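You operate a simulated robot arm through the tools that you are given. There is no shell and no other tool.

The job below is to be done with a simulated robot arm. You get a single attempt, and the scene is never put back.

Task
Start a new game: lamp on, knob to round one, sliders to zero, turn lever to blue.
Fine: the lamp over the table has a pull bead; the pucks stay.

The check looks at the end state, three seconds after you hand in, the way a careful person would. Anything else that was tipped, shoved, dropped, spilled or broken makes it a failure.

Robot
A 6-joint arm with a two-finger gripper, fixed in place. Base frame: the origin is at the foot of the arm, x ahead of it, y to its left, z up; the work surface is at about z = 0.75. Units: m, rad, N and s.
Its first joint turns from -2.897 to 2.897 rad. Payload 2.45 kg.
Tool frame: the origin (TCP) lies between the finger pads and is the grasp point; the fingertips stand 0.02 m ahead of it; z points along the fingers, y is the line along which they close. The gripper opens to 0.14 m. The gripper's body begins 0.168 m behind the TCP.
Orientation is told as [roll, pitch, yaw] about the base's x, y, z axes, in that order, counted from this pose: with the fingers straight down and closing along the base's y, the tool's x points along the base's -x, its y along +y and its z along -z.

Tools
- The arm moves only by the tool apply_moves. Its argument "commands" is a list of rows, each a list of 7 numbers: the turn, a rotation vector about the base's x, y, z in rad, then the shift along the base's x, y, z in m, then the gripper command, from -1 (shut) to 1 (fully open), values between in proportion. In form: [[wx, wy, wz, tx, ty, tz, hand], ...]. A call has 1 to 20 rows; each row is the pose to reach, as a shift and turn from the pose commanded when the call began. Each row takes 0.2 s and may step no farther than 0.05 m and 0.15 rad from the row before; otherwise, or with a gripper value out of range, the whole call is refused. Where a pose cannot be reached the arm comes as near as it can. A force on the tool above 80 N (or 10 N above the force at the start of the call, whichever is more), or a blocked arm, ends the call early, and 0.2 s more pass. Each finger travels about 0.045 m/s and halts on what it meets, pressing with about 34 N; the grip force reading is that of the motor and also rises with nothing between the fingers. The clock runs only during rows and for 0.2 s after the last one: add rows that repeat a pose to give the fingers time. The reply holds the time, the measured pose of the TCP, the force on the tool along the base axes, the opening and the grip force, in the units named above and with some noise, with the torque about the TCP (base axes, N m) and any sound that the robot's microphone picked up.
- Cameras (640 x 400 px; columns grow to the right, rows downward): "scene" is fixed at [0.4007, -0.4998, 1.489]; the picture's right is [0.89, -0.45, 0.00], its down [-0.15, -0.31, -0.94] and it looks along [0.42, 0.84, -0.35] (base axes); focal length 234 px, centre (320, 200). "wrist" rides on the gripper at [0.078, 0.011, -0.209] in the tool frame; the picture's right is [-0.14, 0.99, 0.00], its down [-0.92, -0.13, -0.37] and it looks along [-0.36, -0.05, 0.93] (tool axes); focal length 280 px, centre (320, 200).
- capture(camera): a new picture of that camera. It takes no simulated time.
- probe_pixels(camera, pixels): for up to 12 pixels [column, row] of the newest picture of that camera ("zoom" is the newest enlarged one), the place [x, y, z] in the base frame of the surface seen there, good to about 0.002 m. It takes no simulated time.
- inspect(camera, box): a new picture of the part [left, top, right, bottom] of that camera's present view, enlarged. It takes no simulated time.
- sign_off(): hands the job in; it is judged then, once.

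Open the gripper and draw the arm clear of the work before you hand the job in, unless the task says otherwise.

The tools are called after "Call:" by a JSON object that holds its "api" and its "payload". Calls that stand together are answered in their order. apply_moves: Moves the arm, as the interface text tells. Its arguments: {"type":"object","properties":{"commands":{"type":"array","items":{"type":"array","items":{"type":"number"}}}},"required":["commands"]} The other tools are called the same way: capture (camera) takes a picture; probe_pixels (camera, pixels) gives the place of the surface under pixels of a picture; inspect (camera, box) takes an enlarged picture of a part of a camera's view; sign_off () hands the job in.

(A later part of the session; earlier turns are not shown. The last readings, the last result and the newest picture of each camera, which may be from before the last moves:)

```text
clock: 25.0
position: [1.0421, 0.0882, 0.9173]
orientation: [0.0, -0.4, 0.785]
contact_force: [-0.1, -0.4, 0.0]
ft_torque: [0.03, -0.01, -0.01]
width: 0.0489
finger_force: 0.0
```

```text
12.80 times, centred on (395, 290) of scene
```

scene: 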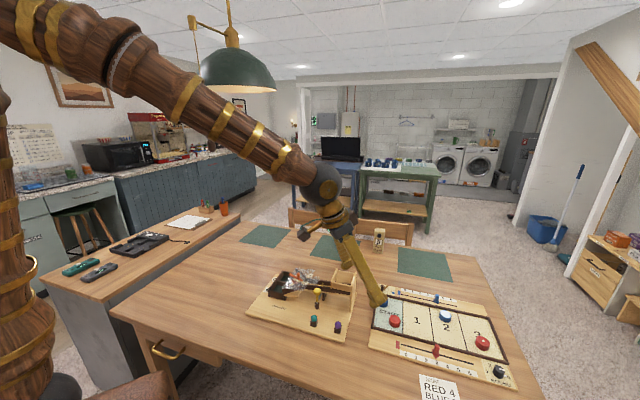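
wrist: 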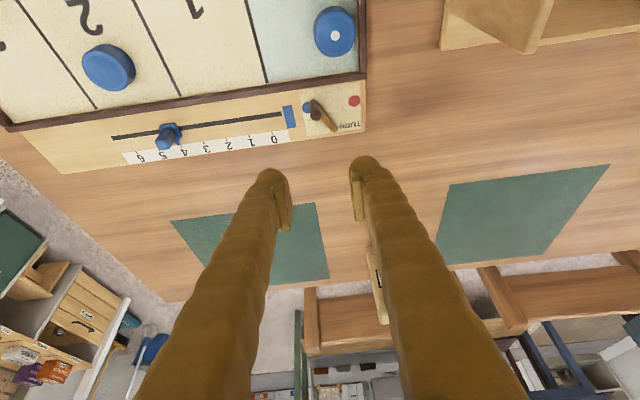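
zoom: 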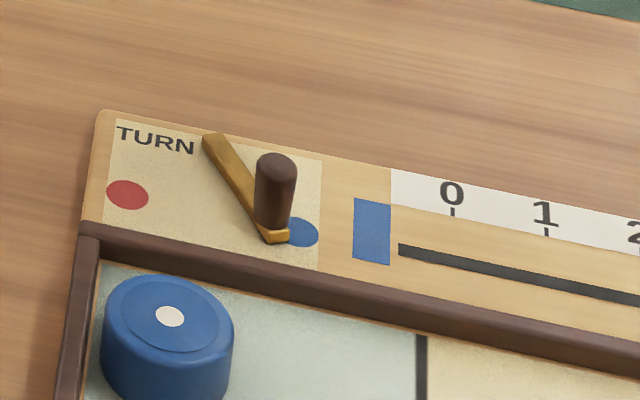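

The lever now mirrors its old position, tip at the blue dot, and the board hasn't shifted. Next I'll look closely at the blue slider at (168,135) in the wrist view.

Call:
{"api": "inspect", "payload": {"camera": "wrist", "box": [100, 90, 310, 180]}}

Call:
{"api": "inspect", "payload": {"camera": "wrist", "box": [130, 105, 210, 160]}}

Call:
{"api": "probe_pixels", "payload": {"camera": "wrist", "pixels": [[166, 144], [171, 128], [180, 130], [162, 132], [113, 137], [283, 121], [274, 132], [140, 154], [152, 125], [100, 118], [200, 92], [109, 68]]}}

```text
3.05 times, centred on (205, 135) of wrist
```

zoom: 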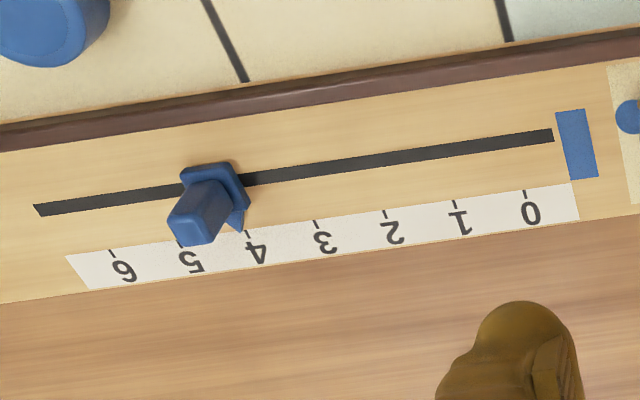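

```text
7.27 times, centred on (170, 132) of wrist
```

zoom: 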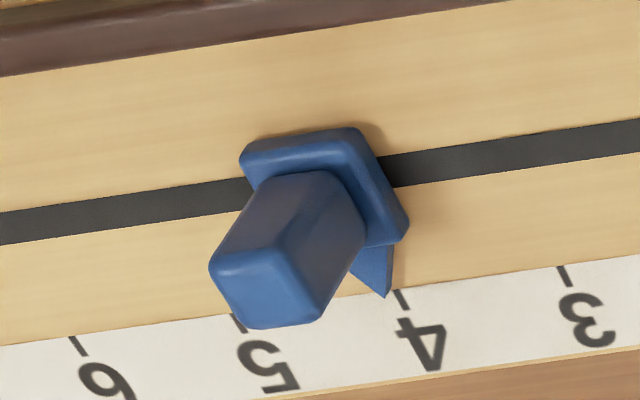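

```text
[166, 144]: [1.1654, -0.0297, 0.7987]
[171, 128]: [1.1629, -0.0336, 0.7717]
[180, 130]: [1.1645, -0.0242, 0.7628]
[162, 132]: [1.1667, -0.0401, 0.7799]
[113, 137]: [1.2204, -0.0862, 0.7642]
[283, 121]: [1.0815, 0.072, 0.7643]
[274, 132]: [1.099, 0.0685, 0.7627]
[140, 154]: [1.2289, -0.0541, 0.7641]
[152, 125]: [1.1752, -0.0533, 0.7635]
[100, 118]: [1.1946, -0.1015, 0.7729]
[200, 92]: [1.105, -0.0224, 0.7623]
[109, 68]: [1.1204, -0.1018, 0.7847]
```

The blue slider's post centre is about (1.168,-0.034), the post is about 15 mm wide, and zero is at s ≈ 0.729 along the board, which is about (1.083,0.052). It's far out, so I'll turn to a smaller yaw and tilt more while staying high.

Call:
{"api": "apply_moves", "payload": {"commands": [[0, 0, -0.1, 0.015, -0.015, 0.01, -0.3], [0, 0, -0.2, 0.03, -0.03, 0.02, -0.3], [0, 0, -0.3, 0.045, -0.045, 0.02, -0.3], [0, 0, -0.385, 0.06, -0.06, 0.02, -0.3]]}}

Call:
{"api": "apply_moves", "payload": {"commands": [[0.039, -0.0921, 0, 0.0215, -0.0205, 0, -0.3], [0.078, -0.1842, 0, 0.043, -0.041, 0, -0.3], [0.1168, -0.2763, 0, 0.0655, -0.0625, 0, -0.3], [0.1168, -0.2763, 0, 0.0655, -0.0625, 0, -0.3]]}}

Call:
{"api": "capture", "payload": {"camera": "wrist"}}

Call:
{"api": "capture", "payload": {"camera": "scene"}}

```text
clock: 26.0
position: [1.1024, 0.0283, 0.9362]
orientation: [0.002, -0.4, 0.4]
contact_force: [0.8, -0.4, 0.8]
ft_torque: [-0.01, 0.01, 0.03]
width: 0.049
finger_force: 0.0
```

```text
clock: 27.0
position: [1.1665, -0.0349, 0.9375]
orientation: [0.0, -0.7, 0.401]
contact_force: [0.6, 0.2, 0.1]
ft_torque: [-0.01, -0.02, 0.02]
width: 0.0492
finger_force: 0.0
```

```text
taken
```

wrist: 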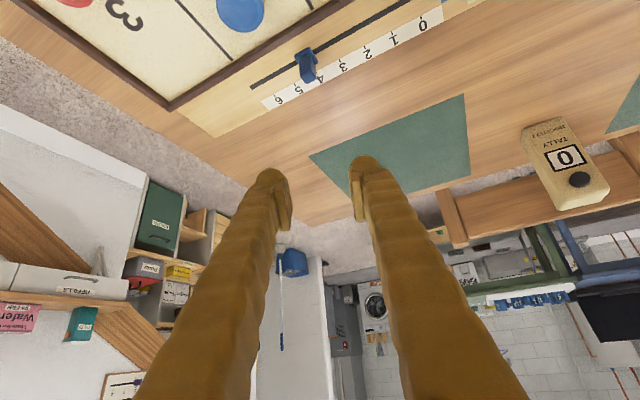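

```text
taken
```

scene: 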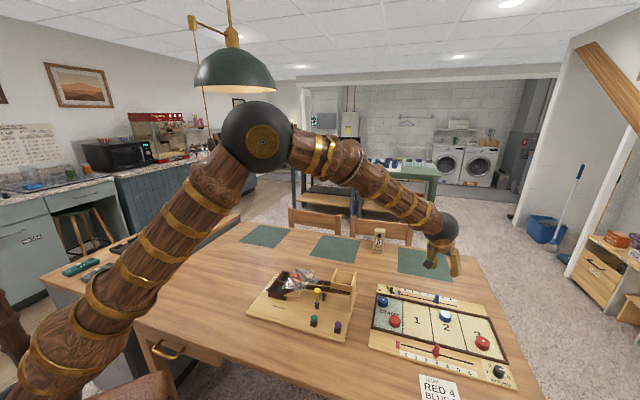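

The arm reaches the spot over the blue slider with tilt to spare. I'll lower straight down around its post to z = 0.804 with the fingers 5 cm apart.

Call:
{"api": "apply_moves", "payload": {"commands": [[0, 0, 0, 0, 0, -0.035, -0.3], [0, 0, 0, 0, 0, -0.07, -0.3], [0, 0, 0, 0, 0, -0.1, -0.3], [0, 0, 0, 0, 0, -0.12, -0.3], [0, 0, 0, 0, 0, -0.134, -0.3], [0, 0, 0, 0, 0, -0.134, -0.3]]}}

Call:
{"api": "inspect", "payload": {"camera": "wrist", "box": [220, 80, 420, 240]}}

Call:
{"api": "inspect", "payload": {"camera": "scene", "box": [400, 260, 500, 330]}}

```text
clock: 28.4
position: [1.1678, -0.0342, 0.803]
orientation: [0.0, -0.7, 0.4]
contact_force: [0.0, -0.8, -0.5]
ft_torque: [-0.01, -0.01, 0.01]
width: 0.0489
finger_force: 0.1
```

```text
2.50 times, centred on (320, 160) of wrist
```

zoom: 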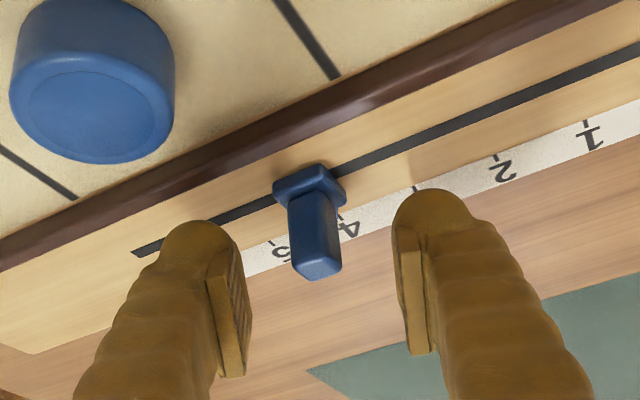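

```text
5.71 times, centred on (450, 295) of scene
```

zoom: 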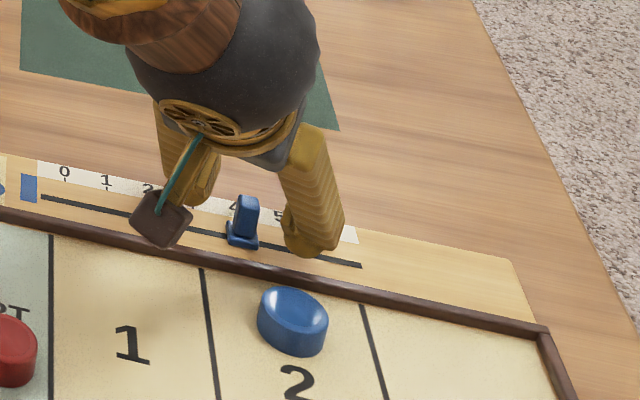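

The slider post stands between the fingers with clearance. I'll narrow the opening and sweep toward zero along the slot, first for 9 cm.

Call:
{"api": "apply_moves", "payload": {"commands": [[0, 0, 0, 0, 0, 0, -0.5], [0, 0, 0, -0.005, 0.005, 0, -0.5], [0, 0, 0, -0.011, 0.011, 0, -0.5], [0, 0, 0, -0.018, 0.018, 0, -0.5], [0, 0, 0, -0.025, 0.025, 0, -0.5], [0, 0, 0, -0.032, 0.032, 0, -0.5], [0, 0, 0, -0.039, 0.039, 0, -0.5], [0, 0, 0, -0.046, 0.046, 0, -0.5], [0, 0, 0, -0.053, 0.053, 0, -0.5], [0, 0, 0, -0.06, 0.06, 0, -0.5], [0, 0, 0, -0.06, 0.06, 0, -0.5]]}}

Call:
{"api": "inspect", "payload": {"camera": "wrist", "box": [220, 80, 420, 240]}}

Call:
{"api": "inspect", "payload": {"camera": "scene", "box": [370, 260, 470, 330]}}

```text
clock: 30.8
position: [1.1089, 0.0265, 0.8038]
orientation: [0.0, -0.701, 0.401]
contact_force: [-0.1, 0.2, -0.3]
ft_torque: [0.01, 0.02, 0.03]
width: 0.0351
finger_force: 0.9
```

```text
2.50 times, centred on (320, 160) of wrist
```

zoom: 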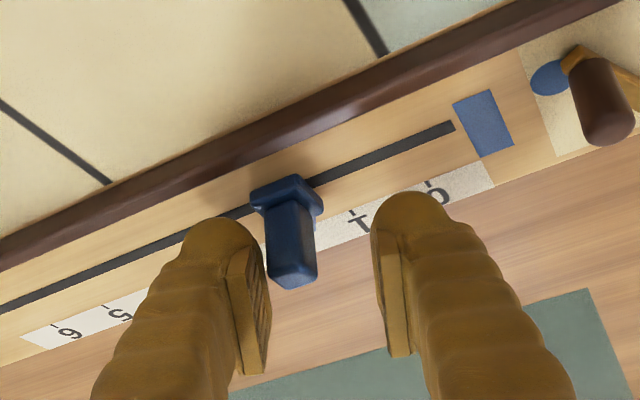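

```text
5.71 times, centred on (420, 295) of scene
```

zoom: 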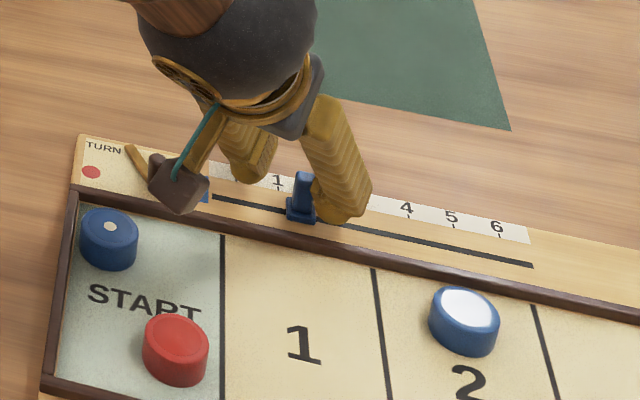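

The slider has followed to about 1.5. To keep the leading finger away from the lever near zero, I'll recentre on the post, open slightly, and turn the hand square to the slot so I can grip the slider and place it exactly.

Call:
{"api": "apply_moves", "payload": {"commands": [[0, 0, 0, 0.003, -0.003, 0, -0.3], [0, 0, 0, 0.006, -0.006, 0, -0.25], [0, 0, 0.13, 0.006, -0.006, 0, -0.25], [0, 0, 0.26, 0.006, -0.006, 0, -0.25], [0, 0, 0.385, 0.006, -0.006, 0, -0.25], [0, 0, 0.385, 0.006, -0.006, 0, -0.25]]}}

Call:
{"api": "inspect", "payload": {"camera": "wrist", "box": [220, 80, 420, 240]}}

Call:
{"api": "inspect", "payload": {"camera": "scene", "box": [370, 260, 470, 330]}}

```text
clock: 32.2
position: [1.1149, 0.0208, 0.804]
orientation: [0.002, -0.701, 0.786]
contact_force: [0.0, -0.3, -0.3]
ft_torque: [0.03, 0.02, 0.02]
width: 0.0524
finger_force: 0.1
```

```text
2.50 times, centred on (320, 160) of wrist
```

zoom: 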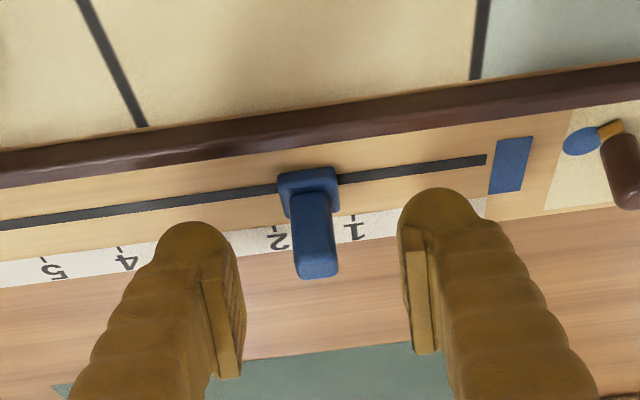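

```text
5.71 times, centred on (420, 295) of scene
```

zoom: 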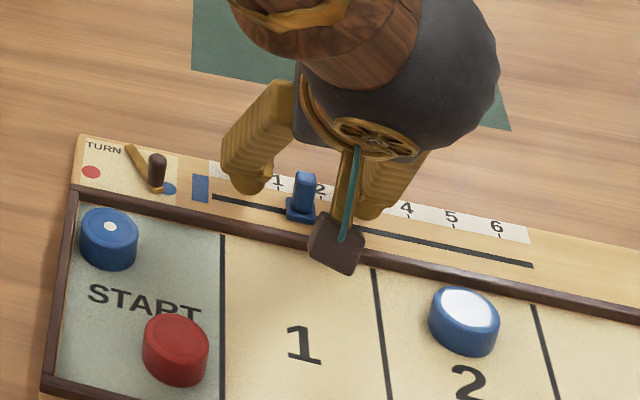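

The fingers now sit square on either side of the post at about 1.5. I'll close gently onto it.

Call:
{"api": "apply_moves", "payload": {"commands": [[0, 0, 0, 0, 0, 0, -0.6], [0, 0, 0, 0, 0, 0, -0.75], [0, 0, 0, 0, 0, 0, -0.85], [0, 0, 0, 0, 0, 0, -0.85]]}}

Call:
{"api": "inspect", "payload": {"camera": "wrist", "box": [220, 80, 420, 240]}}

```text
clock: 33.2
position: [1.1158, 0.0203, 0.8044]
orientation: [-0.001, -0.7, 0.786]
contact_force: [-0.3, 0.3, -1.0]
ft_torque: [0.0, -0.02, 0.02]
width: 0.0131
finger_force: 35.0
```

```text
2.50 times, centred on (320, 160) of wrist
```

zoom: 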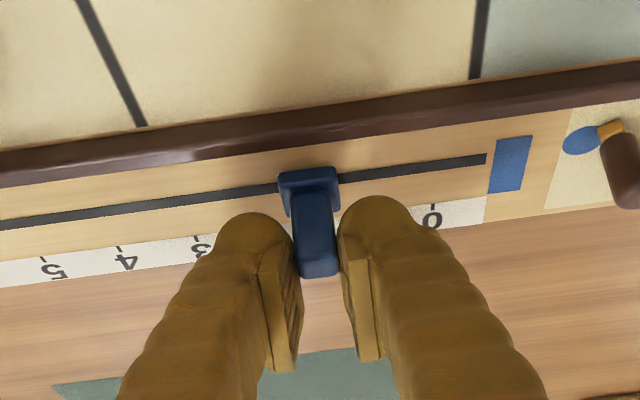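

The post is gripped (opening 0.0131). I'll slide it 4.3 cm toward zero in small steps while watching the force.

Call:
{"api": "apply_moves", "payload": {"commands": [[0, 0, 0, -0.004, 0.004, 0, -0.85], [0, 0, 0, -0.008, 0.008, 0, -0.85], [0, 0, 0, -0.012, 0.012, 0, -0.85], [0, 0, 0, -0.016, 0.016, 0, -0.85], [0, 0, 0, -0.02, 0.02, 0, -0.85], [0, 0, 0, -0.024, 0.024, 0, -0.85], [0, 0, 0, -0.027, 0.027, 0, -0.85], [0, 0, 0, -0.03, 0.03, 0, -0.85], [0, 0, 0, -0.03, 0.03, 0, -0.85]]}}

Call:
{"api": "inspect", "payload": {"camera": "wrist", "box": [220, 80, 420, 240]}}

Call:
{"api": "inspect", "payload": {"camera": "scene", "box": [370, 260, 470, 330]}}

```text
clock: 35.2
position: [1.0846, 0.0511, 0.8033]
orientation: [0.001, -0.699, 0.786]
contact_force: [16.0, 14.3, -9.2]
ft_torque: [0.26, -0.25, 0.0]
width: 0.0131
finger_force: 39.1
```

```text
2.50 times, centred on (320, 160) of wrist
```

zoom: 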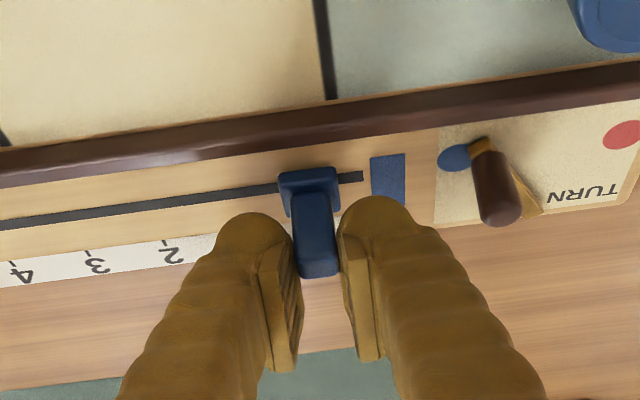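

```text
5.71 times, centred on (420, 295) of scene
```

zoom: 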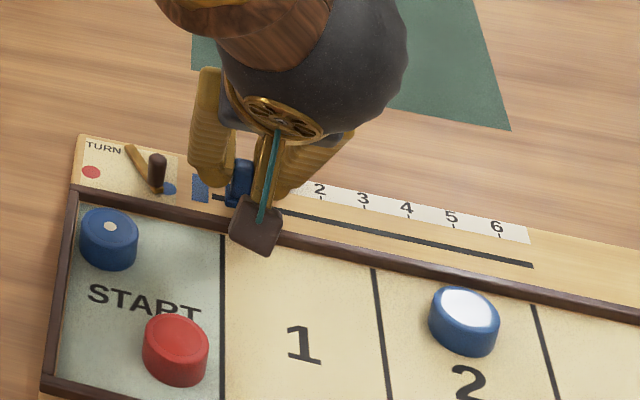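

The slider is now near zero with only a sideways force of about 21 N and no stop felt along the slot. I'll open just a little (keeping clear of the lever), lift and check the pointer against the 0 tick.

Call:
{"api": "apply_moves", "payload": {"commands": [[0, 0, 0, 0.001, 0.001, 0, -0.7], [0, 0, 0, 0.001, 0.001, 0, -0.57], [0, 0, 0, 0.001, 0.001, 0, -0.57], [0, 0, 0, 0.001, 0.001, 0.02, -0.57], [0, 0, 0, 0.001, 0.001, 0.05, -0.57], [0, 0, 0, -0.02, -0.02, 0.09, -0.3], [0, 0, 0, -0.04, -0.04, 0.12, 0], [0, 0, 0, -0.04, -0.04, 0.12, 0]]}}

Call:
{"api": "inspect", "payload": {"camera": "scene", "box": [375, 275, 425, 310]}}

Call:
{"api": "capture", "payload": {"camera": "wrist"}}

```text
clock: 37.0
position: [1.044, 0.0094, 0.9237]
orientation: [0.0, -0.7, 0.784]
contact_force: [0.2, -0.6, -0.7]
ft_torque: [0.0, -0.02, 0.01]
width: 0.0703
finger_force: 0.2
```

```text
11.43 times, centred on (400, 292) of scene
```

zoom: 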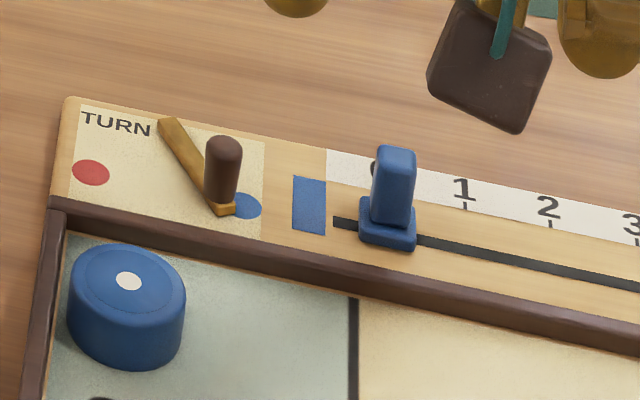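

```text
taken
```

wrist: 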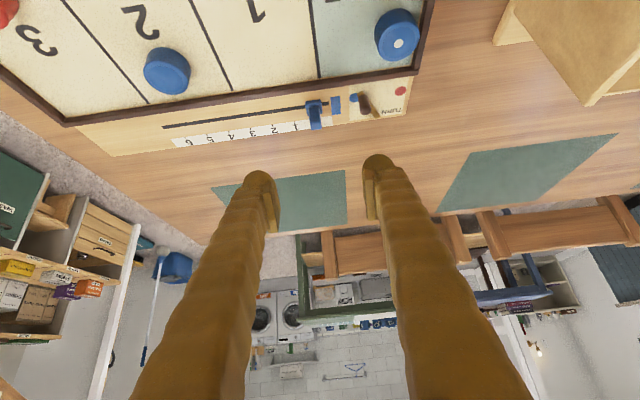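

The slider is at about 0; I'll zoom the wrist view to see its pointer relative to the 0 tick.

Call:
{"api": "inspect", "payload": {"camera": "wrist", "box": [270, 80, 360, 150]}}

Call:
{"api": "probe_pixels", "payload": {"camera": "wrist", "pixels": [[313, 102], [315, 113], [315, 124], [165, 126], [332, 106], [295, 127], [271, 130]]}}

```text
5.71 times, centred on (315, 115) of wrist
```

zoom: 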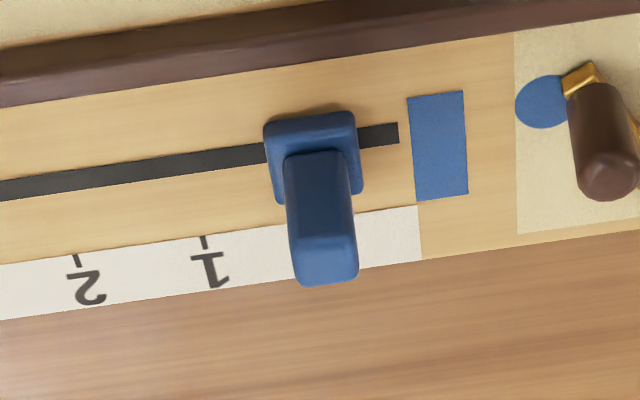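

```text
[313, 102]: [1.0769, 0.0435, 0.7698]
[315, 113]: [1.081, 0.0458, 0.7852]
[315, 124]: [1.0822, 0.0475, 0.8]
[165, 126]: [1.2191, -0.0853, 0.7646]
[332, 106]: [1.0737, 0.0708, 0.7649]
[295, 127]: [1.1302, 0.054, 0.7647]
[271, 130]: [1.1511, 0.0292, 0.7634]
```

The slider's centre is at s ≈ 0.7315. I'll probe ticks 1 and 2 in this zoom to get the exact zero.

Call:
{"api": "inspect", "payload": {"camera": "wrist", "box": [270, 80, 360, 150]}}

Call:
{"api": "probe_pixels", "payload": {"camera": "zoom", "pixels": [[204, 242], [77, 260], [398, 133], [352, 130], [268, 140], [312, 135], [410, 150], [465, 140], [340, 262], [290, 265]]}}

```text
5.71 times, centred on (315, 115) of wrist
```

zoom: 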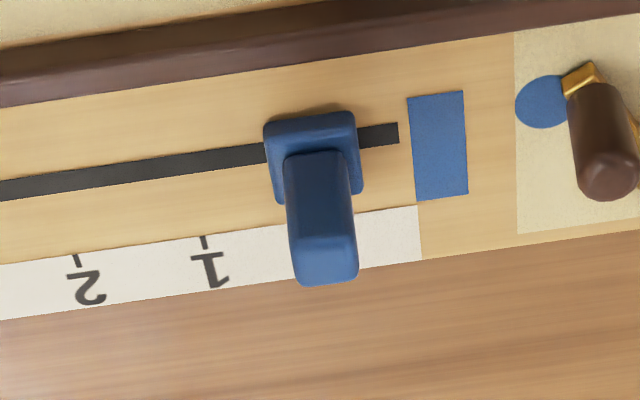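

```text
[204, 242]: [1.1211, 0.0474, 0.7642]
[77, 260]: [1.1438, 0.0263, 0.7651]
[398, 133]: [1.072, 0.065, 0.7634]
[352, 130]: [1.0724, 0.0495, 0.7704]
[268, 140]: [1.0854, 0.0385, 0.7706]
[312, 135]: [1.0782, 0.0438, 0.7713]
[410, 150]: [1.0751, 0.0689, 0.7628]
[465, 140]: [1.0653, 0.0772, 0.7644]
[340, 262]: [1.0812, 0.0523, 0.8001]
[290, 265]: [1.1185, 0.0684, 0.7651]
```

Tick 1 is at s ≈ 0.7595 and ticks are 30 mm apart, so zero is at s ≈ 0.7295 and the slider sits about 2.5 mm high of it. I'll regrip it with a narrow opening and nudge it those last millimetres.

Call:
{"api": "apply_moves", "payload": {"commands": [[0, 0, 0, 0.02, 0.02, 0, -0.3], [0, 0, 0, 0.0405, 0.0405, 0, -0.54], [0, 0, 0, 0.0405, 0.0405, 0, -0.54], [0, 0, 0, 0.0405, 0.0405, -0.04, -0.54], [0, 0, 0, 0.0405, 0.0405, -0.08, -0.54], [0, 0, 0, 0.0405, 0.0405, -0.1, -0.54], [0, 0, 0, 0.0405, 0.0405, -0.12, -0.54], [0, 0, 0, 0.0405, 0.0405, -0.12, -0.54]]}}

Call:
{"api": "inspect", "payload": {"camera": "wrist", "box": [220, 80, 420, 240]}}

```text
clock: 38.8
position: [1.0863, 0.0508, 0.8028]
orientation: [0.0, -0.699, 0.785]
contact_force: [-0.4, -0.7, -0.6]
ft_torque: [0.02, -0.02, 0.01]
width: 0.0322
finger_force: 0.0
```

```text
2.50 times, centred on (320, 160) of wrist
```

zoom: 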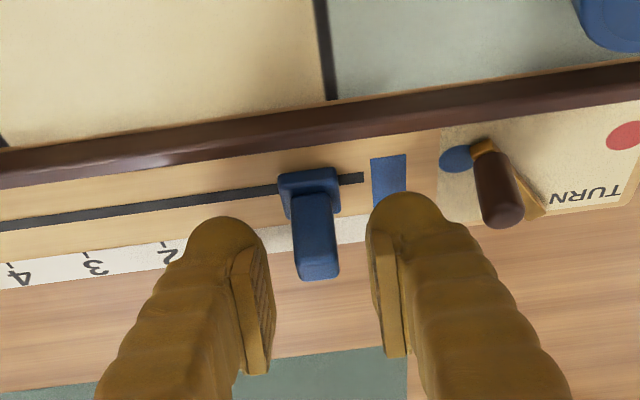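

The post is centred between the fingers and the lever is clear of the right finger. I'll close, then shift 2.6 mm toward zero.

Call:
{"api": "apply_moves", "payload": {"commands": [[0, 0, 0, 0, 0, 0, -0.7], [0, 0, 0, 0, 0, 0, -0.85], [0, 0, 0, 0, 0, 0, -0.85], [0, 0, 0, -0.0009, 0.0009, 0, -0.85], [0, 0, 0, -0.0018, 0.0018, 0, -0.85], [0, 0, 0, -0.0018, 0.0018, 0, -0.85], [0, 0, 0, -0.0018, 0.0018, 0, -0.85]]}}

```text
clock: 40.4
position: [1.0826, 0.0515, 0.8032]
orientation: [0.0, -0.699, 0.782]
contact_force: [41.4, -1.0, -17.9]
ft_torque: [-0.03, -0.39, 0.01]
width: 0.013
finger_force: 39.3
```

The force rose to about 30 N along the slot, so the slider has met its end stop, right at zero. I'll relax the push, open slightly and lift away.

Call:
{"api": "apply_moves", "payload": {"commands": [[0, 0, 0, 0.001, 0.0, 0, -0.85], [0, 0, 0, 0.001, 0.0, 0, -0.7], [0, 0, 0, 0.001, 0.0, 0, -0.56], [0, 0, 0, 0.001, 0.0, 0, -0.56], [0, 0, 0, 0.001, 0.0, 0.03, -0.56], [0, 0, 0, 0.001, 0.0, 0.07, -0.5], [0, 0, 0, -0.02, -0.02, 0.1, -0.3], [0, 0, 0, -0.05, -0.05, 0.12, 0], [0, 0, 0, -0.05, -0.05, 0.12, 0]]}}

Call:
{"api": "inspect", "payload": {"camera": "wrist", "box": [270, 80, 360, 150]}}

Call:
{"api": "probe_pixels", "payload": {"camera": "zoom", "pixels": [[320, 200], [300, 130], [330, 130], [350, 130], [280, 140], [320, 150]]}}

Call:
{"api": "inspect", "payload": {"camera": "scene", "box": [375, 275, 425, 310]}}

```text
clock: 42.4
position: [1.0322, 0.0008, 0.9237]
orientation: [0.001, -0.7, 0.786]
contact_force: [-0.8, 0.2, -0.2]
ft_torque: [0.01, 0.01, 0.0]
width: 0.07
finger_force: 0.0
```

```text
5.71 times, centred on (315, 115) of wrist
```

zoom: 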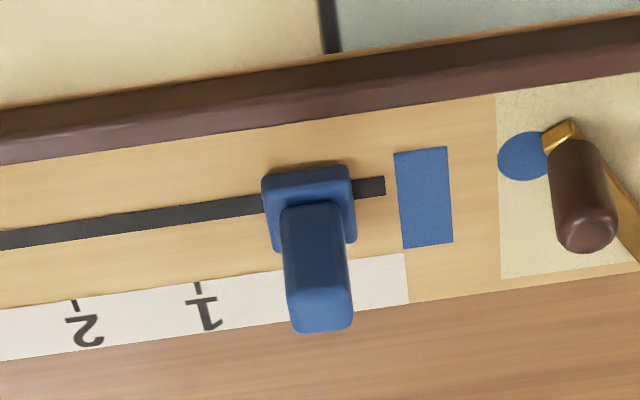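

```text
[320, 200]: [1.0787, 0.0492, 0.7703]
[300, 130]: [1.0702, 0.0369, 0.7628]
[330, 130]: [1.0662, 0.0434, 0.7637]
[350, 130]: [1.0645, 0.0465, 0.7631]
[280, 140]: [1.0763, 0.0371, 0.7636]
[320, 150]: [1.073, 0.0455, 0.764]
```

```text
11.43 times, centred on (400, 292) of scene
```

zoom: 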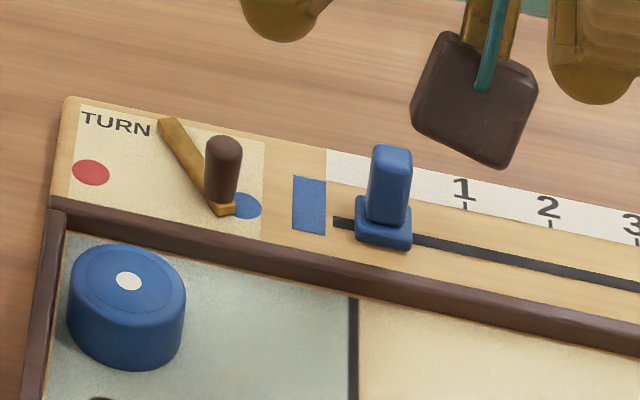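

The slider moved about 2 mm further, with the stop holding it. I'll check its plate edges against tick 1 in this new zoom.

Call:
{"api": "inspect", "payload": {"camera": "wrist", "box": [280, 90, 350, 140]}}

Call:
{"api": "probe_pixels", "payload": {"camera": "wrist", "pixels": [[305.5, 113], [320, 111], [312.5, 112], [293.5, 131], [272, 134], [326, 112.5], [314, 136], [311, 118], [319, 118]]}}

```text
8.00 times, centred on (315, 115) of wrist
```

zoom: 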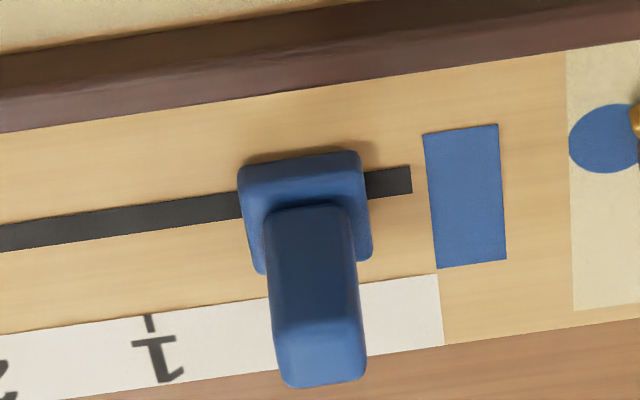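

```text
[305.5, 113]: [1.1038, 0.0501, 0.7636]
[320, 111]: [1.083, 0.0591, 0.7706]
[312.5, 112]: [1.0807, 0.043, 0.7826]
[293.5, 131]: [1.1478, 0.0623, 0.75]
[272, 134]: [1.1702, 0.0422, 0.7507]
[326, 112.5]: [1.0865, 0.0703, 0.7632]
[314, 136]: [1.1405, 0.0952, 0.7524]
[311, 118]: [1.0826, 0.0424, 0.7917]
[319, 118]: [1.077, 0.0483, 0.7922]
```

Those wrist probes belonged to an older picture; I'll probe the new 8x zoom instead.

Call:
{"api": "probe_pixels", "payload": {"camera": "zoom", "pixels": [[243, 185], [361, 172], [302, 178], [150, 322], [272, 320], [358, 310], [318, 350], [410, 180], [430, 200], [500, 190], [255, 260], [370, 250]]}}

```text
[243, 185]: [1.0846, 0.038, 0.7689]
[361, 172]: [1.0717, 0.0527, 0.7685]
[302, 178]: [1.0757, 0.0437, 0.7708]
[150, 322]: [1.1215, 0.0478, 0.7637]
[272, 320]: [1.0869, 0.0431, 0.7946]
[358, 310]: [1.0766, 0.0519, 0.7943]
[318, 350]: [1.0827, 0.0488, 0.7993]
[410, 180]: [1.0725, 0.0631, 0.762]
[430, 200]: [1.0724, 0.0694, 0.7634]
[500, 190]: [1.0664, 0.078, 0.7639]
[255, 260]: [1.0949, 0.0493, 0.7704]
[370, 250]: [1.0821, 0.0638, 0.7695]
```

The blue slider's centre is at s ≈ 0.730, within a millimetre of zero. Now I'll move the hand, same orientation, over the red slider near (0.975,-0.184).

Call:
{"api": "apply_moves", "payload": {"commands": [[0, 0, 0, -0.0116, -0.0373, 0, -0.1], [0, 0, 0, -0.0232, -0.0746, 0, -0.2], [0, 0, 0, -0.0347, -0.112, 0, -0.25], [0, 0, 0, -0.0463, -0.1493, 0, -0.25], [0, 0, 0, -0.0579, -0.1866, 0, -0.25], [0, 0, 0, -0.0579, -0.1866, -0.02, -0.25], [0, 0, 0, -0.0579, -0.1866, -0.02, -0.25]]}}

Call:
{"api": "capture", "payload": {"camera": "wrist"}}

Call:
{"api": "inspect", "payload": {"camera": "scene", "box": [360, 270, 520, 395]}}

```text
clock: 44.0
position: [0.9743, -0.1838, 0.9038]
orientation: [0.001, -0.699, 0.785]
contact_force: [0.8, 0.5, -0.6]
ft_torque: [0.01, 0.0, 0.02]
width: 0.0525
finger_force: 0.0
```

```text
taken
```

wrist: 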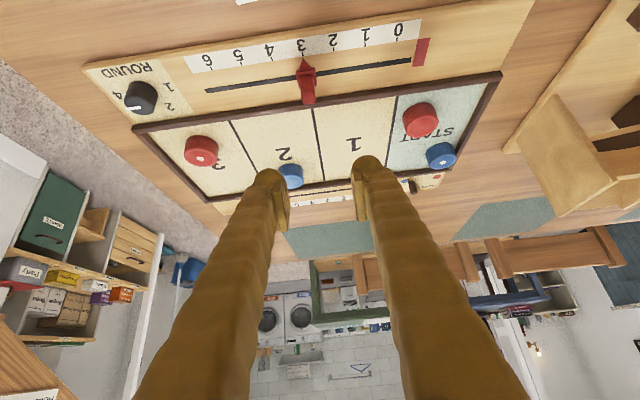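

```text
3.20 times, centred on (440, 332) of scene
```

zoom: 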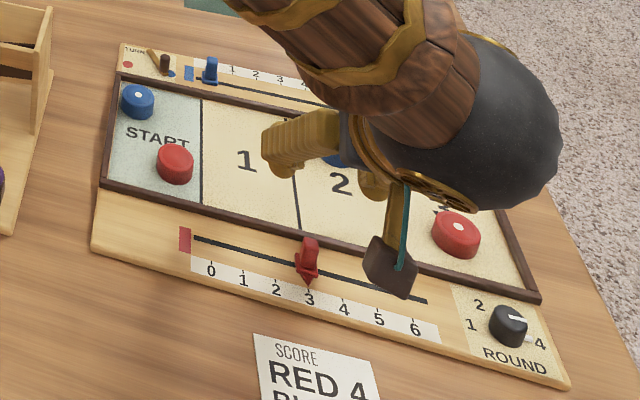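

The wrist view shows the whole red scale. I'll enlarge it and probe the ticks, the pointer and the slider.

Call:
{"api": "inspect", "payload": {"camera": "wrist", "box": [180, 10, 440, 120]}}

Call:
{"api": "probe_pixels", "payload": {"camera": "wrist", "pixels": [[398, 38], [206, 70], [303, 56], [410, 60], [208, 91], [304, 62], [308, 100], [307, 76], [315, 70], [299, 72], [240, 113], [421, 52]]}}

```text
2.46 times, centred on (310, 65) of wrist
```

zoom: 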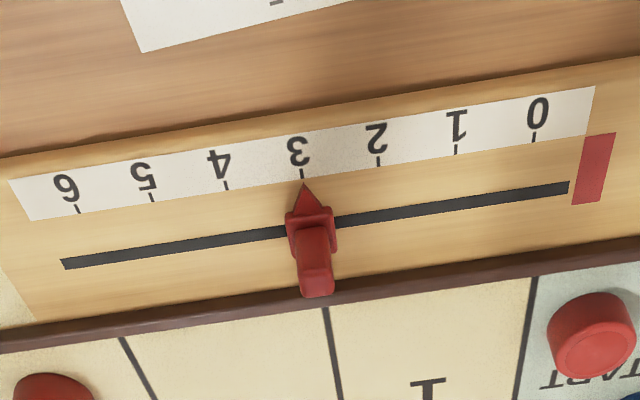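

```text
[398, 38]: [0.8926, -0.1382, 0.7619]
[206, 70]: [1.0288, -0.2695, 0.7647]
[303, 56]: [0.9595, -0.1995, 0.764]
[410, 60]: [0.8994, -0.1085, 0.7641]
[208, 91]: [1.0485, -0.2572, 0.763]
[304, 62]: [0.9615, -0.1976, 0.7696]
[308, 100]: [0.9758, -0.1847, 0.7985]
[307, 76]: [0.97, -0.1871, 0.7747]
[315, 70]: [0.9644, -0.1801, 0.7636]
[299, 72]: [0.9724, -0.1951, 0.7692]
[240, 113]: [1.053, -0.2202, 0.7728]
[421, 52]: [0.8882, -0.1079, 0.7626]
```

The red slider is at 3 (s ≈ 0.8195, n ≈ 0.5595), with zero at s ≈ 0.7295, and the hand is centred on it. I'll lower to z = 0.804 around the post.

Call:
{"api": "apply_moves", "payload": {"commands": [[0, 0, 0, 0, 0, -0.03, -0.25], [0, 0, 0, 0, 0, -0.06, -0.25], [0, 0, 0, 0, 0, -0.085, -0.25], [0, 0, 0, 0, 0, -0.1, -0.25], [0, 0, 0, 0, 0, -0.1, -0.25]]}}

Call:
{"api": "inspect", "payload": {"camera": "wrist", "box": [220, 80, 420, 240]}}

```text
clock: 45.2
position: [0.9748, -0.183, 0.8042]
orientation: [-0.001, -0.701, 0.786]
contact_force: [-0.3, 0.6, 0.3]
ft_torque: [-0.03, 0.01, 0.0]
width: 0.0523
finger_force: 0.1
```

```text
2.50 times, centred on (320, 160) of wrist
```

zoom: 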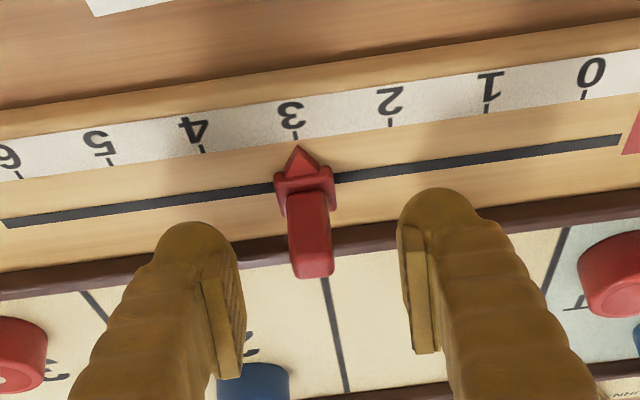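

The post sits between the fingers just like the blue one did. I'll close onto it.

Call:
{"api": "apply_moves", "payload": {"commands": [[0, 0, 0, 0, 0, 0, -0.6], [0, 0, 0, 0, 0, 0, -0.75], [0, 0, 0, 0, 0, 0, -0.85], [0, 0, 0, 0, 0, 0, -0.85]]}}

```text
clock: 46.2
position: [0.9743, -0.1837, 0.8036]
orientation: [0.0, -0.701, 0.785]
contact_force: [0.5, 0.6, -0.8]
ft_torque: [0.02, -0.04, 0.01]
width: 0.0134
finger_force: 34.6
```

The red post is held (opening 0.0134). I'll drag it along the slot toward zero, stopping about 2 mm short.

Call:
{"api": "apply_moves", "payload": {"commands": [[0, 0, 0, -0.004, 0.004, 0, -0.85], [0, 0, 0, -0.009, 0.009, 0, -0.85], [0, 0, 0, -0.014, 0.014, 0, -0.85], [0, 0, 0, -0.019, 0.019, 0, -0.85], [0, 0, 0, -0.024, 0.024, 0, -0.85], [0, 0, 0, -0.029, 0.029, 0, -0.85], [0, 0, 0, -0.034, 0.034, 0, -0.85], [0, 0, 0, -0.039, 0.039, 0, -0.85], [0, 0, 0, -0.044, 0.044, 0, -0.85], [0, 0, 0, -0.049, 0.049, 0, -0.85], [0, 0, 0, -0.054, 0.054, 0, -0.85], [0, 0, 0, -0.059, 0.059, 0, -0.85], [0, 0, 0, -0.0622, 0.0622, 0, -0.85], [0, 0, 0, -0.0622, 0.0622, 0, -0.85]]}}

Call:
{"api": "inspect", "payload": {"camera": "wrist", "box": [220, 80, 420, 240]}}

```text
clock: 49.2
position: [0.9137, -0.1215, 0.8053]
orientation: [-0.001, -0.7, 0.785]
contact_force: [17.6, 16.5, -10.9]
ft_torque: [0.15, -0.17, 0.01]
width: 0.013
finger_force: 39.4
```

```text
2.50 times, centred on (320, 160) of wrist
```

zoom: 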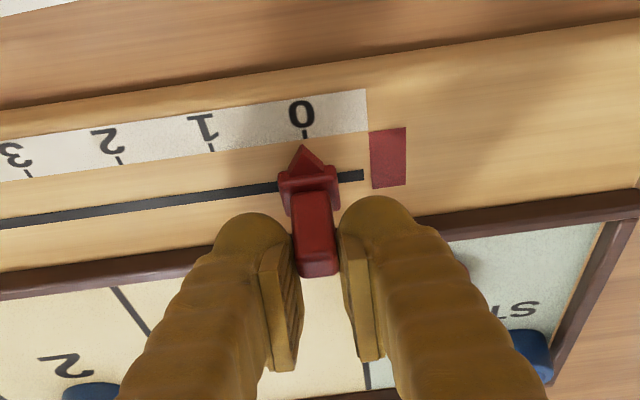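

The pointer is already nearly under the 0 tick at zoom (303,145). I'll nudge the last 2 mm to the stop and relieve the sideways load.

Call:
{"api": "apply_moves", "payload": {"commands": [[0, 0, 0, 0.0007, 0.0007, 0, -0.85], [0, 0, 0, 0.0, 0.0014, 0, -0.85], [0, 0, 0, -0.0007, 0.0021, 0, -0.85], [0, 0, 0, -0.0007, 0.0021, 0, -0.85]]}}

Call:
{"api": "inspect", "payload": {"camera": "wrist", "box": [280, 100, 360, 160]}}

```text
clock: 50.2
position: [0.9107, -0.1212, 0.8039]
orientation: [0.001, -0.699, 0.783]
contact_force: [8.1, -12.3, -12.3]
ft_torque: [-0.27, 0.02, -0.01]
width: 0.013
finger_force: 39.8
```

```text
6.67 times, centred on (320, 130) of wrist
```

zoom: 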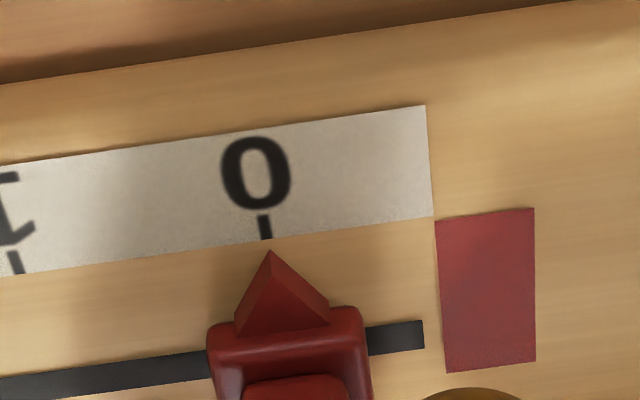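

The pointer tip lines up with the 0 tick and the stop is felt (about 14 N). I'll relax, open and lift off.

Call:
{"api": "apply_moves", "payload": {"commands": [[0, 0, 0, 0.0007, -0.0007, 0, -0.85], [0, 0, 0, 0.0007, -0.0007, 0, -0.65], [0, 0, 0, 0.0007, -0.0007, 0, -0.4], [0, 0, 0, 0.0007, -0.0007, 0, -0.4], [0, 0, 0, 0.0007, -0.0007, 0.03, -0.4], [0, 0, 0, 0.0007, -0.0007, 0.07, -0.4], [0, 0, 0, 0.0007, -0.0007, 0.11, -0.4]]}}

Call:
{"api": "capture", "payload": {"camera": "wrist"}}

Call:
{"api": "inspect", "payload": {"camera": "scene", "box": [360, 270, 520, 395]}}

```text
clock: 51.8
position: [0.9133, -0.121, 0.9146]
orientation: [0.001, -0.7, 0.783]
contact_force: [0.1, 0.3, 0.0]
ft_torque: [0.03, -0.03, -0.02]
width: 0.042
finger_force: 0.0
```

```text
taken
```

wrist: 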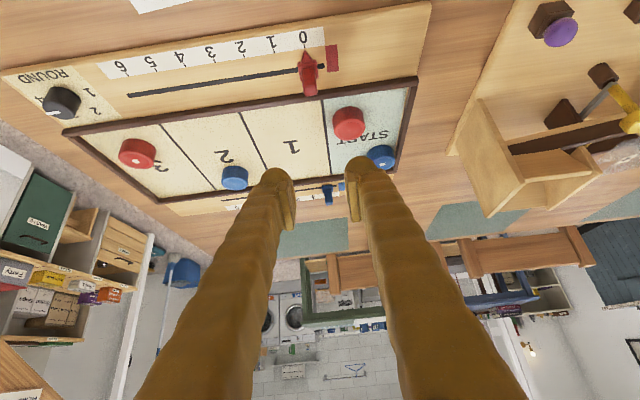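

```text
3.20 times, centred on (440, 332) of scene
```

zoom: 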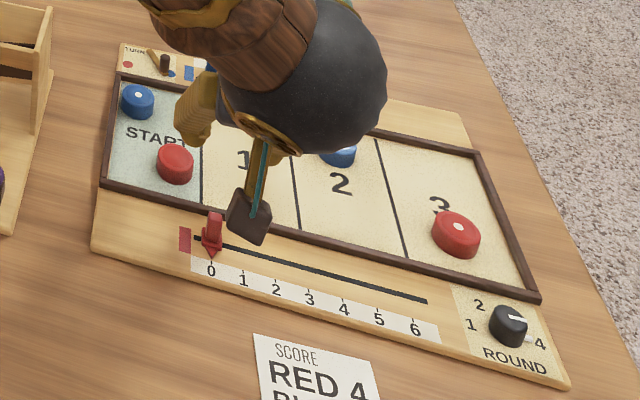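

The red slider reads 0 and nothing else moved. Now I'll carry the hand over to the knob at about (1.0857,-0.3135), staying at z ≈ 0.90, and turn the yaw to about 0.45.

Call:
{"api": "apply_moves", "payload": {"commands": [[0, 0, -0.055, 0.0288, -0.0321, 0, -0.4], [0, 0, -0.11, 0.0577, -0.0643, 0, -0.4], [0, 0, -0.165, 0.0866, -0.0964, 0, -0.4], [0, 0, -0.22, 0.1154, -0.1285, 0, -0.4], [0, 0, -0.275, 0.1442, -0.1607, 0, -0.4], [0, 0, -0.335, 0.1731, -0.1928, -0.0144, -0.4], [0, 0, -0.335, 0.1731, -0.1928, -0.0144, -0.4]]}}

Call:
{"api": "capture", "payload": {"camera": "wrist"}}

Call:
{"api": "capture", "payload": {"camera": "scene"}}

```text
clock: 53.4
position: [1.0857, -0.3154, 0.8975]
orientation: [0.001, -0.699, 0.45]
contact_force: [0.2, 0.1, -0.1]
ft_torque: [-0.01, -0.01, 0.02]
width: 0.0421
finger_force: 0.2
```

```text
taken
```

wrist: 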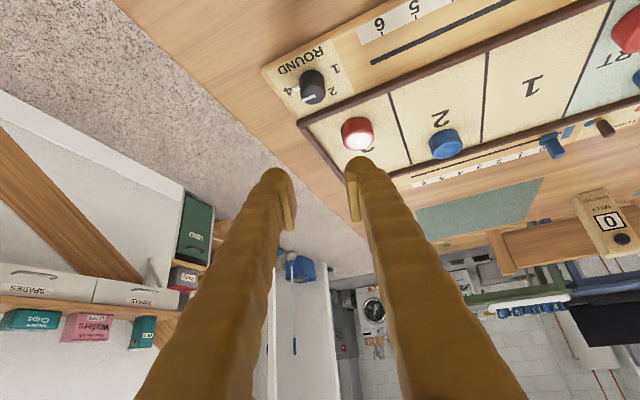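

```text
taken
```

scene: 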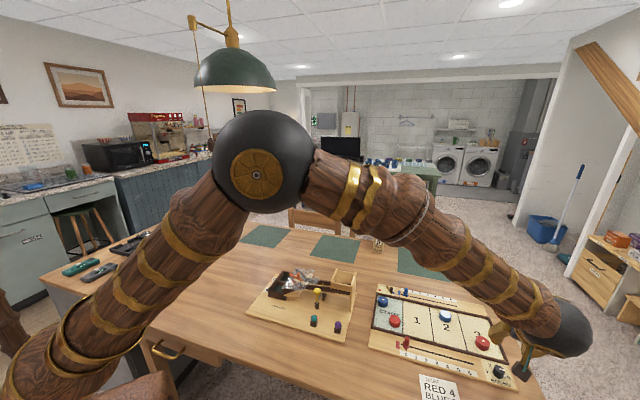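

The hand is over the knob, seen at (312,88) in the wrist picture. I'll enlarge it and probe its top, nub, digits and the rim.

Call:
{"api": "inspect", "payload": {"camera": "wrist", "box": [260, 45, 370, 120]}}

Call:
{"api": "probe_pixels", "payload": {"camera": "zoom", "pixels": [[320, 250], [300, 280], [325, 190], [212, 215], [170, 215], [405, 150], [395, 260], [280, 320], [375, 230], [280, 250], [345, 255], [240, 330]]}}

```text
5.33 times, centred on (315, 82) of wrist
```

zoom: 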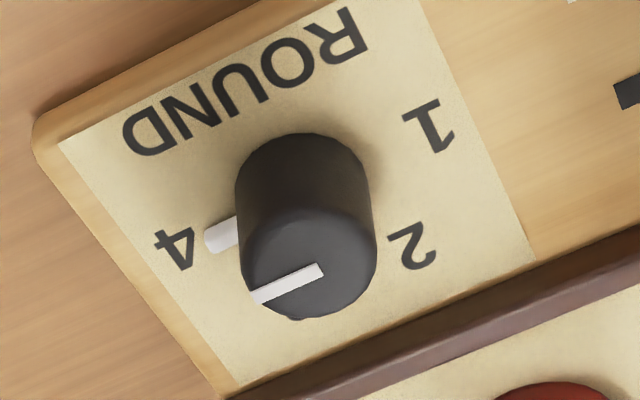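

```text
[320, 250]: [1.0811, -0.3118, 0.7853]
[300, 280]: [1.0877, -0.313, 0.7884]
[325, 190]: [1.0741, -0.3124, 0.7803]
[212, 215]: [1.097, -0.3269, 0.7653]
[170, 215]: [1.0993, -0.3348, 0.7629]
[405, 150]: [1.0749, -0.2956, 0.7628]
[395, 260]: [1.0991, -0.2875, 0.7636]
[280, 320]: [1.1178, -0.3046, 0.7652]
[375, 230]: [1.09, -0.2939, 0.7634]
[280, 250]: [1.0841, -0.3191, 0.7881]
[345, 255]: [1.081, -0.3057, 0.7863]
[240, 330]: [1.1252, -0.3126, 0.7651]
```

The knob's top centre is about (1.085,-0.3133) at z ≈ 0.787, radius about 13 mm. To have a long counter-clockwise turn available, I'll rotate the hand clockwise first while still high, to a yaw of about -1.0.

Call:
{"api": "apply_moves", "payload": {"commands": [[0, 0, -0.135, 0, 0, 0, -0.4], [0, 0, -0.27, 0, 0, 0, -0.4], [0, 0, -0.405, 0, 0, 0, -0.4], [0, 0, -0.54, 0, 0, 0, -0.4], [0, 0, -0.675, 0, 0, 0, -0.4], [0, 0, -0.81, 0, 0, 0, -0.4], [0, 0, -0.945, 0, 0, 0, -0.4], [0, 0, -1.08, 0, 0, 0, -0.4], [0, 0, -1.215, 0, 0, 0, -0.4], [0, 0, -1.35, 0, 0, 0, -0.4], [0, 0, -1.45, 0, 0, 0, -0.4], [0, 0, -1.45, 0, 0, 0, -0.4]]}}

Call:
{"api": "capture", "payload": {"camera": "wrist"}}

Call:
{"api": "capture", "payload": {"camera": "scene"}}

```text
clock: 56.0
position: [1.0844, -0.3136, 0.9001]
orientation: [-0.001, -0.699, -1.002]
contact_force: [-0.4, 0.3, 0.0]
ft_torque: [0.01, 0.0, 0.0]
width: 0.0421
finger_force: 0.1
```

```text
taken
```

wrist: 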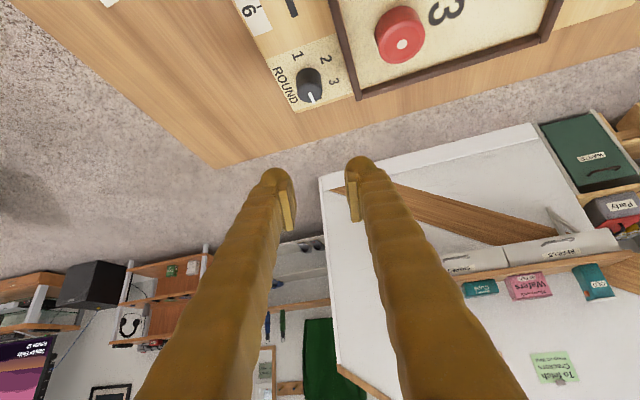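

```text
taken
```

scene: 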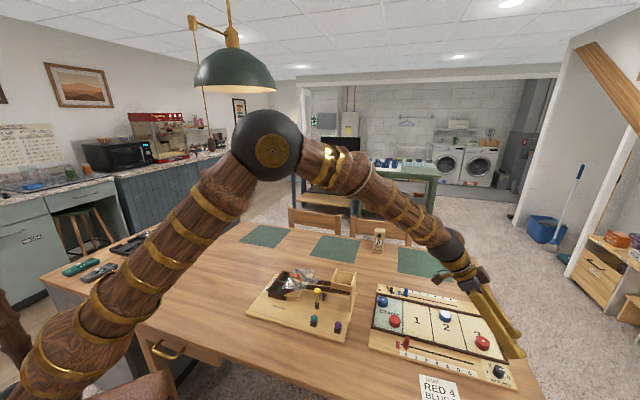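

Both yaw extremes are reachable. From this new side I'll probe the knob again to refine its centre before lowering.

Call:
{"api": "inspect", "payload": {"camera": "wrist", "box": [265, 40, 365, 120]}}

Call:
{"api": "probe_pixels", "payload": {"camera": "zoom", "pixels": [[310, 250], [275, 245], [340, 245], [310, 225], [310, 280], [320, 295], [300, 180], [400, 250]]}}

```text
5.00 times, centred on (315, 80) of wrist
```

zoom: 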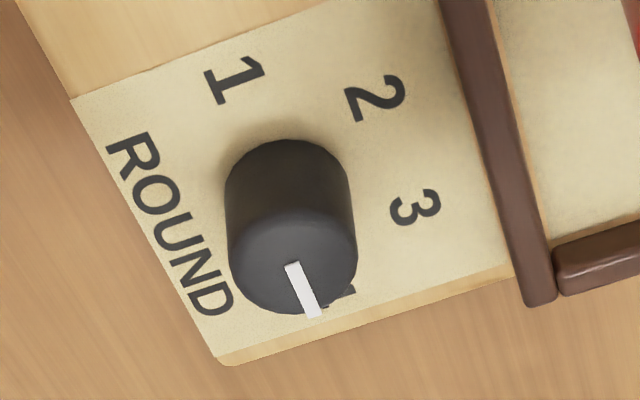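

```text
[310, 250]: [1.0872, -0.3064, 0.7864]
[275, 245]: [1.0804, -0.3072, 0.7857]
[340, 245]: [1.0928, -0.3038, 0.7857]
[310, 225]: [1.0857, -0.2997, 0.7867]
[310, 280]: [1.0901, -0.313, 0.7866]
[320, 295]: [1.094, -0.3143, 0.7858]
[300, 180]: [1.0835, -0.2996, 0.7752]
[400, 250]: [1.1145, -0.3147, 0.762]
```

The two views differ by a few millimetres, so I'll probe the digits and white line in this zoom for a firmer centre.

Call:
{"api": "probe_pixels", "payload": {"camera": "zoom", "pixels": [[234, 80], [376, 97], [415, 207], [298, 268], [315, 315], [231, 250], [356, 250], [294, 208], [284, 312], [294, 262], [510, 270], [220, 355]]}}

Call:
{"api": "inspect", "payload": {"camera": "scene", "box": [480, 350, 530, 390]}}

```text
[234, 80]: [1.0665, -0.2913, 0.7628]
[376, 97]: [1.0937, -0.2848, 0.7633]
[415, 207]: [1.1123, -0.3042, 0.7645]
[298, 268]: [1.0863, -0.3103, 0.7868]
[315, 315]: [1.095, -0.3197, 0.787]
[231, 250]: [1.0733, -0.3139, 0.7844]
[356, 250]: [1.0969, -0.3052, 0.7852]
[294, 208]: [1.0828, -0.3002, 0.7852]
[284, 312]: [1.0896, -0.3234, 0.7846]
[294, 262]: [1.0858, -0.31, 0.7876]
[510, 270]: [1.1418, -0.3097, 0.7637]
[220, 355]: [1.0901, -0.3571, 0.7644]
```

```text
10.00 times, centred on (505, 370) of scene
```

zoom: 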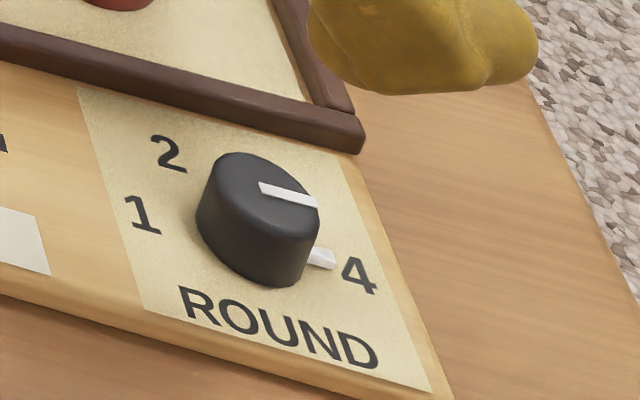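

Averaging the views puts the knob centre at about (1.0855,-0.3125). I'll narrow the fingers to about 36 mm and lower around it to z = 0.800, keeping the tips above the rim's top (0.7735).

Call:
{"api": "apply_moves", "payload": {"commands": [[0, 0, 0, 0, 0.001, -0.03, -0.48], [0, 0, 0, 0, 0.001, -0.06, -0.48], [0, 0, 0, 0, 0.001, -0.08, -0.48], [0, 0, 0, 0, 0.001, -0.1, -0.48], [0, 0, 0, 0, 0.001, -0.1, -0.48]]}}

Call:
{"api": "inspect", "payload": {"camera": "wrist", "box": [220, 80, 420, 240]}}

Call:
{"api": "inspect", "payload": {"camera": "scene", "box": [470, 330, 550, 395]}}

```text
clock: 57.2
position: [1.0855, -0.3118, 0.7999]
orientation: [0.0, -0.699, -0.998]
contact_force: [-0.2, 0.0, 1.2]
ft_torque: [-0.01, 0.01, 0.04]
width: 0.0364
finger_force: 0.1
```

```text
2.50 times, centred on (320, 160) of wrist
```

zoom: 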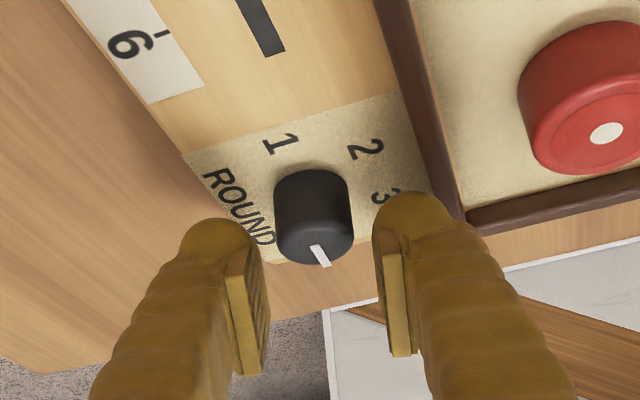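

```text
6.15 times, centred on (510, 362) of scene
```

zoom: 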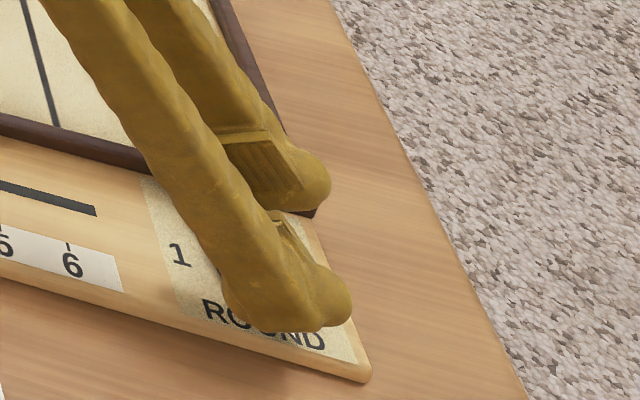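

The knob is between the fingertips with no contact yet. I'll lower another 4 mm for a better bite, watching for any touch on the rim.

Call:
{"api": "apply_moves", "payload": {"commands": [[0, 0, 0, -0.0005, -0.0005, -0.002, -0.48], [0, 0, 0, -0.001, -0.0005, -0.004, -0.48], [0, 0, 0, -0.001, -0.0005, -0.004, -0.48]]}}

```text
clock: 58.0
position: [1.0849, -0.3136, 0.7956]
orientation: [0.0, -0.698, -1.001]
contact_force: [-0.2, -0.4, 0.6]
ft_torque: [0.01, 0.0, -0.02]
width: 0.0364
finger_force: 0.1
```

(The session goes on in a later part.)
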